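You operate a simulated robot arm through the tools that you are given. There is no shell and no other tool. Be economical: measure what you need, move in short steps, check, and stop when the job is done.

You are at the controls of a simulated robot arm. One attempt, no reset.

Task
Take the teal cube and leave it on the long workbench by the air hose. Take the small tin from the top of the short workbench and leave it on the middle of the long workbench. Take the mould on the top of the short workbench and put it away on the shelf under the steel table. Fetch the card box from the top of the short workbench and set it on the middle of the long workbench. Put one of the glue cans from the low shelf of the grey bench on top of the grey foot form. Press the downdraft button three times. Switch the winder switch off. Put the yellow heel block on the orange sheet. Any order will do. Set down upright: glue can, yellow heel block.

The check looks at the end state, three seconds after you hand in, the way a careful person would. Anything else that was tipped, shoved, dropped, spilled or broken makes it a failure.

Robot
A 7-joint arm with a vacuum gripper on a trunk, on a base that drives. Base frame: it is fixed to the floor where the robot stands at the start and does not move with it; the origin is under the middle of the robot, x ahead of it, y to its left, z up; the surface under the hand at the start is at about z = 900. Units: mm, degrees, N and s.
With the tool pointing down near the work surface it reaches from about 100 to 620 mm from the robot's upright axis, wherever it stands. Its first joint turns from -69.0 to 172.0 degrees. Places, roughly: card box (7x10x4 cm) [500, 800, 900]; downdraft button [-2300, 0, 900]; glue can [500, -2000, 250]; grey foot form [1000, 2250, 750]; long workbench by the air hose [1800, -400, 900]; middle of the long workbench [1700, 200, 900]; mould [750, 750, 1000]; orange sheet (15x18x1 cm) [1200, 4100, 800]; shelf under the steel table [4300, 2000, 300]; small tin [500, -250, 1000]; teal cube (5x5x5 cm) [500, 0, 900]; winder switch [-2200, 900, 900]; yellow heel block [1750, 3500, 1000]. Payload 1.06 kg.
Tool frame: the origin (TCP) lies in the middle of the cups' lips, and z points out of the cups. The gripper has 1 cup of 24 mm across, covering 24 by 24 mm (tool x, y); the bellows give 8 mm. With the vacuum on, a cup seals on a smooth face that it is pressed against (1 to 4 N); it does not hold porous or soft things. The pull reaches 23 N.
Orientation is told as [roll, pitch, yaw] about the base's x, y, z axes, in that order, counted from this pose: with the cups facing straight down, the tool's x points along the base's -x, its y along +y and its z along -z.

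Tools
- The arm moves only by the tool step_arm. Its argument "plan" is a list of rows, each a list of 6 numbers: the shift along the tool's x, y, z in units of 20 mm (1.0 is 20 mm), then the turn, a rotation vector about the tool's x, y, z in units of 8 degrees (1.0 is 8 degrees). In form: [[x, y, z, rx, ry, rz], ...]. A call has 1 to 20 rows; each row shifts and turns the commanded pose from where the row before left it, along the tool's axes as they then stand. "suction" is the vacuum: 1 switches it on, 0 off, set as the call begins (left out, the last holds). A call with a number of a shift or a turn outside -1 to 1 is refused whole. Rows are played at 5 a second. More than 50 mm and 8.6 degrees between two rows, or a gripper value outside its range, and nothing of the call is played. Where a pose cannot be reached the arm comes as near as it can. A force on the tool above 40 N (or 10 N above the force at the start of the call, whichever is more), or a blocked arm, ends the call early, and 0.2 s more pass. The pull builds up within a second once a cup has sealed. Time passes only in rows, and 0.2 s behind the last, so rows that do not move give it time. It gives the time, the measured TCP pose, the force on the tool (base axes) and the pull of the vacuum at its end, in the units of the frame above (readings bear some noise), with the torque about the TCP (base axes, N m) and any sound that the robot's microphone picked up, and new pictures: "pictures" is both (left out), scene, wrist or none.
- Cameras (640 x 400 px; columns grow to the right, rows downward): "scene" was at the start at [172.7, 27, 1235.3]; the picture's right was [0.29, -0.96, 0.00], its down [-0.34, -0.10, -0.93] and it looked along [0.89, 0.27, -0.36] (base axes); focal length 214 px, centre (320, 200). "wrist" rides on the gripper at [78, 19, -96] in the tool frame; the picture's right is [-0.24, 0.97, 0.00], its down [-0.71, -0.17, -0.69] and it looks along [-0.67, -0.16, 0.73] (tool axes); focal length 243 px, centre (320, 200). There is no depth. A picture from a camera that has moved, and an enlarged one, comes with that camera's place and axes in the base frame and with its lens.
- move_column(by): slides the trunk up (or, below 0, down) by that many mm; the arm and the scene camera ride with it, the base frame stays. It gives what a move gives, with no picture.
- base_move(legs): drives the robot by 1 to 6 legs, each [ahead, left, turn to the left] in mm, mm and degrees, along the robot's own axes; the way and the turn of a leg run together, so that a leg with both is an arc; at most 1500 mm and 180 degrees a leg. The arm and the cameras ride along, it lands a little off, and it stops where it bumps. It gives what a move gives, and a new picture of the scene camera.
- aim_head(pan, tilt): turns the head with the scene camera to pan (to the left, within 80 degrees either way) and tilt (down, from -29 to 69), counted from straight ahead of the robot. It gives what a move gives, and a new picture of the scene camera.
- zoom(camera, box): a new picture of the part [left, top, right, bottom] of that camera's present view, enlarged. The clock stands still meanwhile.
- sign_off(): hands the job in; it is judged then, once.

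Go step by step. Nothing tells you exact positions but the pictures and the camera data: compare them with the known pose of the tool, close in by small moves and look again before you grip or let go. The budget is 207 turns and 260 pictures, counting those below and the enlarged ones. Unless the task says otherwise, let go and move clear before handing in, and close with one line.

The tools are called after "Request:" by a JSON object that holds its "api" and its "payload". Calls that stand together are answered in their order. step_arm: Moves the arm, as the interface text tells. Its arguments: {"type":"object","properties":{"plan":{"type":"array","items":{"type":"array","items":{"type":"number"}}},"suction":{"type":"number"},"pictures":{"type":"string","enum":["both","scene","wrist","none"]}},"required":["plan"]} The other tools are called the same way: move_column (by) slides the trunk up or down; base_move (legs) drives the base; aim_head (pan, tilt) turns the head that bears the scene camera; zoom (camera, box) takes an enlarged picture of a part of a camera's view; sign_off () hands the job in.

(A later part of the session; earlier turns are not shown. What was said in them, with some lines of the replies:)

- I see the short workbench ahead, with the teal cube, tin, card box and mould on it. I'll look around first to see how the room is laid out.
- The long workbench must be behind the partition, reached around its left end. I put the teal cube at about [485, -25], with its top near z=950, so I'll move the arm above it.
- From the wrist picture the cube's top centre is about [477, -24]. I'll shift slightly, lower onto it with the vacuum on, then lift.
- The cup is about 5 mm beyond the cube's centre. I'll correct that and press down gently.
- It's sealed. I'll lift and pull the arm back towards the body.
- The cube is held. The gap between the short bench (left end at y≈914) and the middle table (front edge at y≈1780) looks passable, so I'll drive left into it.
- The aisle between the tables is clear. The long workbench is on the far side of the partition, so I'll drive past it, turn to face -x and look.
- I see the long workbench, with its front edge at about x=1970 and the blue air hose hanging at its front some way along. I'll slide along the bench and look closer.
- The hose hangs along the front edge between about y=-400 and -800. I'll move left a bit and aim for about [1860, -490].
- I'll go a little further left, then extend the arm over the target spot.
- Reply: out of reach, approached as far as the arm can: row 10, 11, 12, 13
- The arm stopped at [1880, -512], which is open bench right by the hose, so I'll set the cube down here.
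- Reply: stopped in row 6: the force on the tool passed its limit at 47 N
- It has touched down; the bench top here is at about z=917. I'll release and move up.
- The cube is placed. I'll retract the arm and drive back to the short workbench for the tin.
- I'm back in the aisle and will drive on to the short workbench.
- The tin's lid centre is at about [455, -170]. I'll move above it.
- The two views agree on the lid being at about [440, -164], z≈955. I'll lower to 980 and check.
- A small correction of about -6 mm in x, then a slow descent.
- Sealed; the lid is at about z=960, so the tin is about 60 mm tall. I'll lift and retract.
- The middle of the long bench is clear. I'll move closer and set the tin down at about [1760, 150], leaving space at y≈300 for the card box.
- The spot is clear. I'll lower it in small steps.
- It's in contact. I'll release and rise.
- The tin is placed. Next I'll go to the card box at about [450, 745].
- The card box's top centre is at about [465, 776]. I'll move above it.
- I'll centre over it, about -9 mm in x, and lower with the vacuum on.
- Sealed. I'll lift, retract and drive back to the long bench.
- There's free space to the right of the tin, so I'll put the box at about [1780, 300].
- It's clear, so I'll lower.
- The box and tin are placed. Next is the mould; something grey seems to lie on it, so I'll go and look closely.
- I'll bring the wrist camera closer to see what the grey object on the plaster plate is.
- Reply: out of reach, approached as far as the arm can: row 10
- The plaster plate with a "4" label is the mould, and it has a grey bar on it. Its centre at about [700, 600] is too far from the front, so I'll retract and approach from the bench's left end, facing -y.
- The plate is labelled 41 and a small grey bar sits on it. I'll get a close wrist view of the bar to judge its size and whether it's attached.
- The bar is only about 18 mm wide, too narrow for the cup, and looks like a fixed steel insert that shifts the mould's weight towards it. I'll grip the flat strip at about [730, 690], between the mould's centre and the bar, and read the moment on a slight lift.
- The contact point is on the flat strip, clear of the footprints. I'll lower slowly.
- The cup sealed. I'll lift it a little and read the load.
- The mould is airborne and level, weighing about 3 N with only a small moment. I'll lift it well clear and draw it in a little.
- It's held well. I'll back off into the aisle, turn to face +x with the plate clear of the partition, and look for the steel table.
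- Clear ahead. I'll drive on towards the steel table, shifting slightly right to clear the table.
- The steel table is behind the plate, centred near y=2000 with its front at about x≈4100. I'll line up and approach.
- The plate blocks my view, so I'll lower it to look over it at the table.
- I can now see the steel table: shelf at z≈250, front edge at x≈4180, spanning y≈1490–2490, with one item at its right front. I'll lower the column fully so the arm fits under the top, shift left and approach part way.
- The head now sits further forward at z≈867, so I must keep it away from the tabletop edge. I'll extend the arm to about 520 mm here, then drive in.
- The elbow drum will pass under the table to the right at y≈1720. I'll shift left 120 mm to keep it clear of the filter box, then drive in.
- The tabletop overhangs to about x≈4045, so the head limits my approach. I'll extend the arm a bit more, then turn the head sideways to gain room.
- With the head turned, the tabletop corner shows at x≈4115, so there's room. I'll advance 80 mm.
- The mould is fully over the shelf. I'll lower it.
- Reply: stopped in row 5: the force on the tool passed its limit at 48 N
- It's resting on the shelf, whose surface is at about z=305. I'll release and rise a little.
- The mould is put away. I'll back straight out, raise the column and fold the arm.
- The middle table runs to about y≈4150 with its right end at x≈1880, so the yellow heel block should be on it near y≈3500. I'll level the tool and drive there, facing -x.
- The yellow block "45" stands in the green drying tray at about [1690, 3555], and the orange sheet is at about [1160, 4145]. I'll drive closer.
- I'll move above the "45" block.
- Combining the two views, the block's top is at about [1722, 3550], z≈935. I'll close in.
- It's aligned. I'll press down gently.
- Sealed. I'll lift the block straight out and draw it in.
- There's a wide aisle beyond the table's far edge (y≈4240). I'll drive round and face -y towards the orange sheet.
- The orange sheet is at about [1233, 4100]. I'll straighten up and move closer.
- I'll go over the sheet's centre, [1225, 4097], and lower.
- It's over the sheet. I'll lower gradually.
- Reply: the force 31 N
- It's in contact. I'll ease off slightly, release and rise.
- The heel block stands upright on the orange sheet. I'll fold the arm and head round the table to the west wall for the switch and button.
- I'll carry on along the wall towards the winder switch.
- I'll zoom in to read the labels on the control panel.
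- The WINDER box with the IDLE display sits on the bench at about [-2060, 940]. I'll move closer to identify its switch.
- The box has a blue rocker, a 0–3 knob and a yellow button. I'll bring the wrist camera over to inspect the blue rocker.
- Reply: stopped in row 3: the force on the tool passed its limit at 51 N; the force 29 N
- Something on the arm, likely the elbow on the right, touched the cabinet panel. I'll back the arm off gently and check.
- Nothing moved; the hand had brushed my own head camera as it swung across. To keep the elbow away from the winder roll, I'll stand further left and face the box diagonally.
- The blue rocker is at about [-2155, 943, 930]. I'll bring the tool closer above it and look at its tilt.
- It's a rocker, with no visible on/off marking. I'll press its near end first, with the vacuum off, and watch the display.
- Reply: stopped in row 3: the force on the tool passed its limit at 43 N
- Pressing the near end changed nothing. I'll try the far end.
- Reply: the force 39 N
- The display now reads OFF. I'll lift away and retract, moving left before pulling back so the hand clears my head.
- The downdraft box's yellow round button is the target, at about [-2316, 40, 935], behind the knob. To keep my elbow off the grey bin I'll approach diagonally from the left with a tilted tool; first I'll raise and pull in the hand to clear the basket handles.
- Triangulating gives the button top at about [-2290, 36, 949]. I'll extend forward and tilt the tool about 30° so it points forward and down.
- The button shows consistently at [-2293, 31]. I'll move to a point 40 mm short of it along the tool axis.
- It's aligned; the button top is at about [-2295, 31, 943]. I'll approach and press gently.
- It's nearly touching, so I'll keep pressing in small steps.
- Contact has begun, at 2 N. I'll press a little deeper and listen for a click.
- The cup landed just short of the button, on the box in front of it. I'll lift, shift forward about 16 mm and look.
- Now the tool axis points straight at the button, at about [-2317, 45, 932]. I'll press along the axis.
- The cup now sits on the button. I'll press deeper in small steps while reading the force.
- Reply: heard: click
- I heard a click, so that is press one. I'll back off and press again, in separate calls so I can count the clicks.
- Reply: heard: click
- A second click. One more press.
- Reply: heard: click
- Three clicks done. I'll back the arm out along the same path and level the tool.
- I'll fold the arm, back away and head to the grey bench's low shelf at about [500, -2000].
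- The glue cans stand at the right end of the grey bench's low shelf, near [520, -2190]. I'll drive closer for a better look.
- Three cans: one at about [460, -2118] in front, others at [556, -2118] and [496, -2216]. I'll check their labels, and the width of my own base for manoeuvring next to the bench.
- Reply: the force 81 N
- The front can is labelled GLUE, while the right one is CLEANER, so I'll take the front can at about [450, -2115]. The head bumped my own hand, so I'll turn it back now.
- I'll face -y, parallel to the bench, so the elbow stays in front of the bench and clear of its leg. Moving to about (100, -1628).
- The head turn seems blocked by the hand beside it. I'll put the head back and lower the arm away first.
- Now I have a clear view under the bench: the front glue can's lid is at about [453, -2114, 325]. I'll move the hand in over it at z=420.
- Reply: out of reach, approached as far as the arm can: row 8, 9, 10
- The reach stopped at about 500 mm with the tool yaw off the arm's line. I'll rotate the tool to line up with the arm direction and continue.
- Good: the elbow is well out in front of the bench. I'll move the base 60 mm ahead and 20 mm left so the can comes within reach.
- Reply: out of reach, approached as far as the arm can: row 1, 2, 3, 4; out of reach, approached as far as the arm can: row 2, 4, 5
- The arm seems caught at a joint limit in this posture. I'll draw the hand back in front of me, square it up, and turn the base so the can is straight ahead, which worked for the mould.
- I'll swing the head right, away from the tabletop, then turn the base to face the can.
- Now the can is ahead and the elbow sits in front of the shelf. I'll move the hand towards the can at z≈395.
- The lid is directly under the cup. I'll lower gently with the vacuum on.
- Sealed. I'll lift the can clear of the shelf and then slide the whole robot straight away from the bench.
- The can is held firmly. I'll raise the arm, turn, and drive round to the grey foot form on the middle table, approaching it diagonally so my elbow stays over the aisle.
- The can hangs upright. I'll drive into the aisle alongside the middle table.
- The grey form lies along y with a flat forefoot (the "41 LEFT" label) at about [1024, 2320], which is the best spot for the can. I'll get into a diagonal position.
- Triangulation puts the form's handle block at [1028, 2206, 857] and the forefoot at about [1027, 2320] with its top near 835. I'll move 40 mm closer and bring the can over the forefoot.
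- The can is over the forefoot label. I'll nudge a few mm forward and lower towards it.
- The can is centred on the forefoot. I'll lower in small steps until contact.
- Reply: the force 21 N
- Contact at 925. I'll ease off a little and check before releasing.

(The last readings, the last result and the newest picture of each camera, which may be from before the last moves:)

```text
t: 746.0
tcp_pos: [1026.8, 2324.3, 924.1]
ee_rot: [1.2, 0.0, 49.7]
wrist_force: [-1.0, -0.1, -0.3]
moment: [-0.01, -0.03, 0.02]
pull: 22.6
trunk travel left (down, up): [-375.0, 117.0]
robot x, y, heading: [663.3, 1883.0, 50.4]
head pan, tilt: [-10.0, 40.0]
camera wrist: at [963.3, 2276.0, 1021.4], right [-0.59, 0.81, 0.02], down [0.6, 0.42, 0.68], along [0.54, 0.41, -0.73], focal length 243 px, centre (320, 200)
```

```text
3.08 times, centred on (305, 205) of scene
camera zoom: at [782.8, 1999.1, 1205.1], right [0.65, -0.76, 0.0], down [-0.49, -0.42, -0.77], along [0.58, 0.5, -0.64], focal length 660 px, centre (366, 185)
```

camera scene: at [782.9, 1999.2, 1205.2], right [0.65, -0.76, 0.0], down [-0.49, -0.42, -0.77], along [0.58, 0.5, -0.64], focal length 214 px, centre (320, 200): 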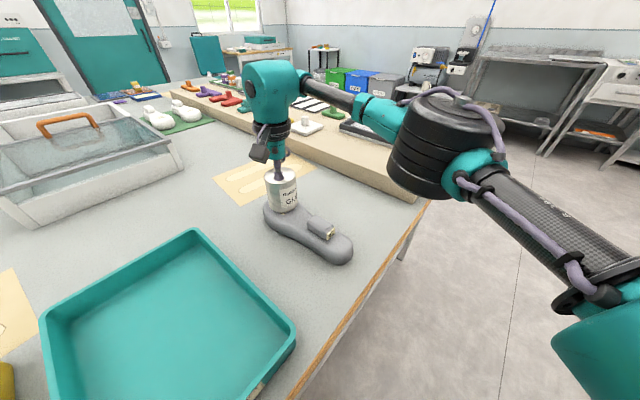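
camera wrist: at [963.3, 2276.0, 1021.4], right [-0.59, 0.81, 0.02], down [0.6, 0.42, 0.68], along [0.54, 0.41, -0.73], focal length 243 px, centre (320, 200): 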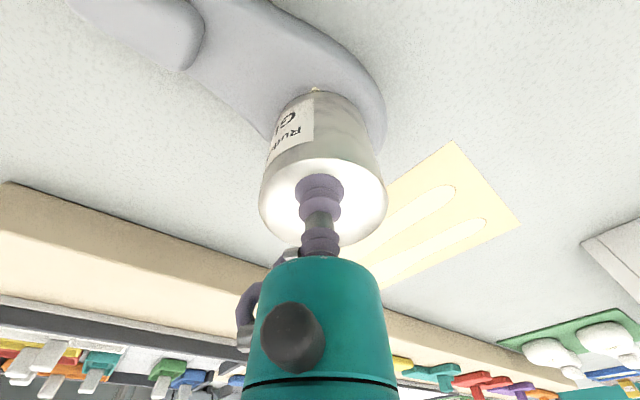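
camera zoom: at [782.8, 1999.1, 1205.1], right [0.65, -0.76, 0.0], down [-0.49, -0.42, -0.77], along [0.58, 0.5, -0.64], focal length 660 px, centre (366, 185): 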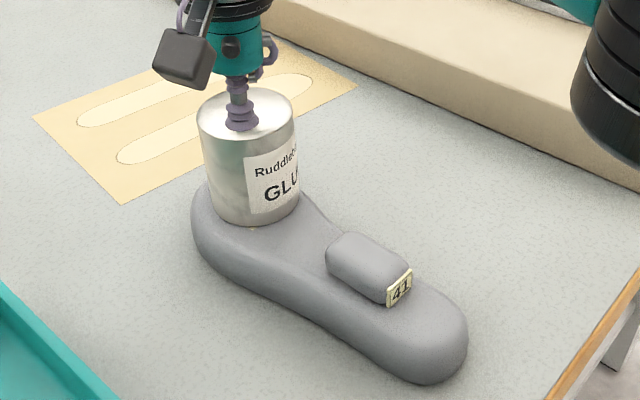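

The can sits squarely on the forefoot. I'll release and rise.

Request:
{"api": "step_arm", "payload": {"plan": [[0, 0, 0, 0, 0, 0], [0, 0, 0, 0, 0, 0], [0, 0, 0, 0, 0, 0], [0, 0, 0, 0, 0, 0], [0, 0, -0.2, 0, 0, 0], [0, 0, -0.4, 0, 0, 0], [0, 0, -0.8, 0, 0, 0], [0, 0, -1, 0, 0, 0]], "suction": 0, "pictures": "both"}}

Request:
{"api": "zoom", "payload": {"camera": "scene", "box": [240, 140, 370, 270]}}

```text
t: 747.8
tcp_pos: [1027.6, 2323.2, 974.3]
ee_rot: [1.2, -0.1, 49.7]
wrist_force: [0.3, 0.4, 0.6]
moment: [0.03, 0.0, -0.02]
pull: 0.1
trunk travel left (down, up): [-375.0, 117.0]
robot x, y, heading: [666.3, 1879.3, 50.2]
head pan, tilt: [-10.0, 40.0]
camera scene: at [782.7, 1999.0, 1205.3], right [0.65, -0.76, 0.0], down [-0.49, -0.42, -0.77], along [0.58, 0.5, -0.64], focal length 214 px, centre (320, 200)
camera wrist: at [964.1, 2273.8, 1071.2], right [-0.59, 0.81, 0.02], down [0.6, 0.42, 0.68], along [0.54, 0.42, -0.73], focal length 243 px, centre (320, 200)
```

scene: 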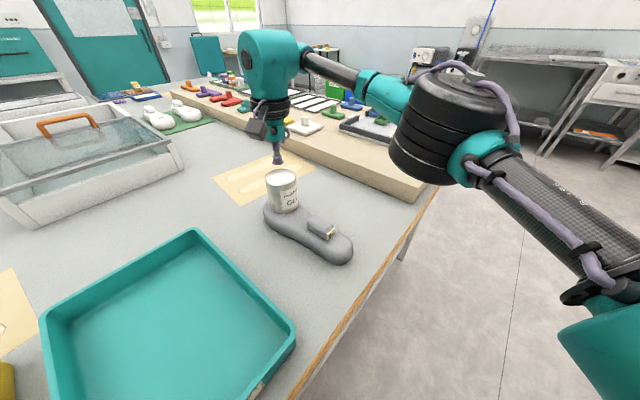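
wrist: 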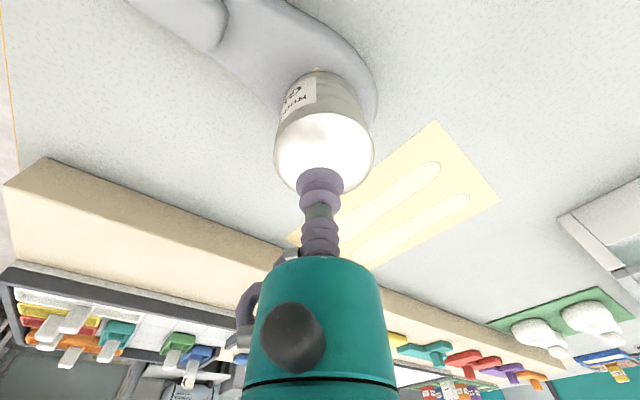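

```text
3.08 times, centred on (305, 205) of scene
camera zoom: at [782.7, 1999.0, 1205.3], right [0.65, -0.76, 0.0], down [-0.49, -0.42, -0.77], along [0.58, 0.5, -0.64], focal length 660 px, centre (366, 185)
```

zoom: 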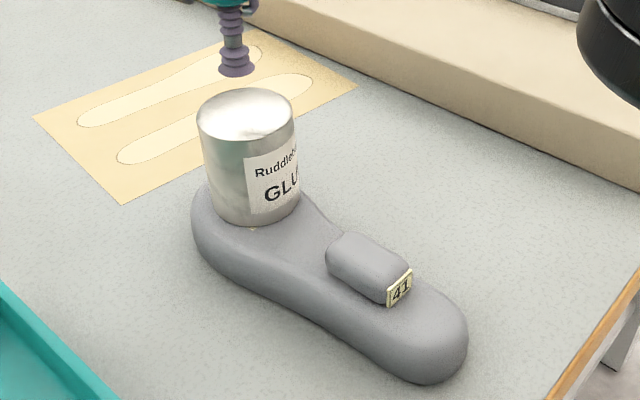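

The glue can stands upright on the form. I'll move the arm clear and back off.

Request:
{"api": "step_arm", "payload": {"plan": [[0, 0, -1, 0, 0, 0], [0, 0, -1, 0, 0, 0], [0, 0, -1, 0, 0, 0], [0, 0, -1, 0, 0, 0], [0.8, 0, -1, 0, 0, 0], [0.8, 0.1, -1, 0, 0, 0], [0.8, 0.1, -0.5, 0, 0, 0], [0.8, 0.1, 0, 0, 0, 0], [0.8, 0.1, 0, 0, 0, 0], [0.8, 0.1, 0, 0, 0, 0], [0.8, 0.1, 0, 0, 0, 0]], "pictures": "none"}}

Request:
{"api": "base_move", "payload": {"legs": [[-200, 0, 0]]}}

```text
t: 750.2
tcp_pos: [945.7, 2245.7, 1106.9]
ee_rot: [1.4, -0.1, 49.7]
wrist_force: [-1.0, 0.6, -0.5]
moment: [-0.02, 0.02, 0.03]
pull: 0.1
trunk travel left (down, up): [-375.0, 117.0]
robot x, y, heading: [665.0, 1881.9, 50.4]
head pan, tilt: [-10.0, 40.0]
```

```text
t: 751.8
tcp_pos: [819.0, 2094.3, 1107.1]
ee_rot: [1.4, -0.1, 49.9]
wrist_force: [-0.2, 0.2, -0.6]
moment: [0.02, 0.03, 0.01]
pull: 0.0
trunk travel left (down, up): [-375.0, 117.0]
robot x, y, heading: [536.6, 1728.7, 50.7]
head pan, tilt: [-10.0, 40.0]
camera scene: at [655.3, 1845.9, 1205.4], right [0.65, -0.76, 0.0], down [-0.49, -0.42, -0.77], along [0.58, 0.5, -0.64], focal length 214 px, centre (320, 200)
```

scene: 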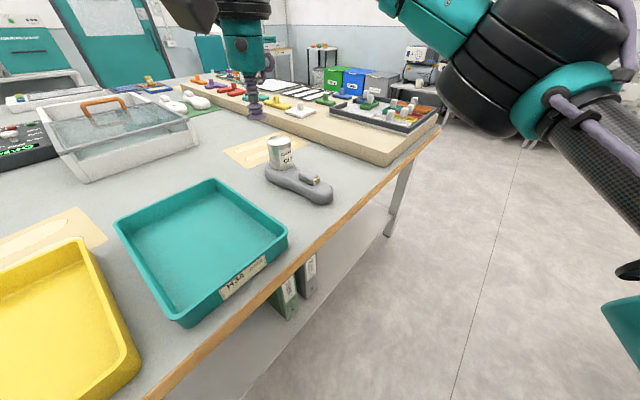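

All eight jobs are done, and the can still stands upright on the form. I'm handing in now.

Request:
{"api": "sign_off", "payload": {}}

```text
The job is handed in.
```

All eight jobs are done and handed in; the glue can and the heel block were both set down upright, and I saw nothing else tipped or moved.
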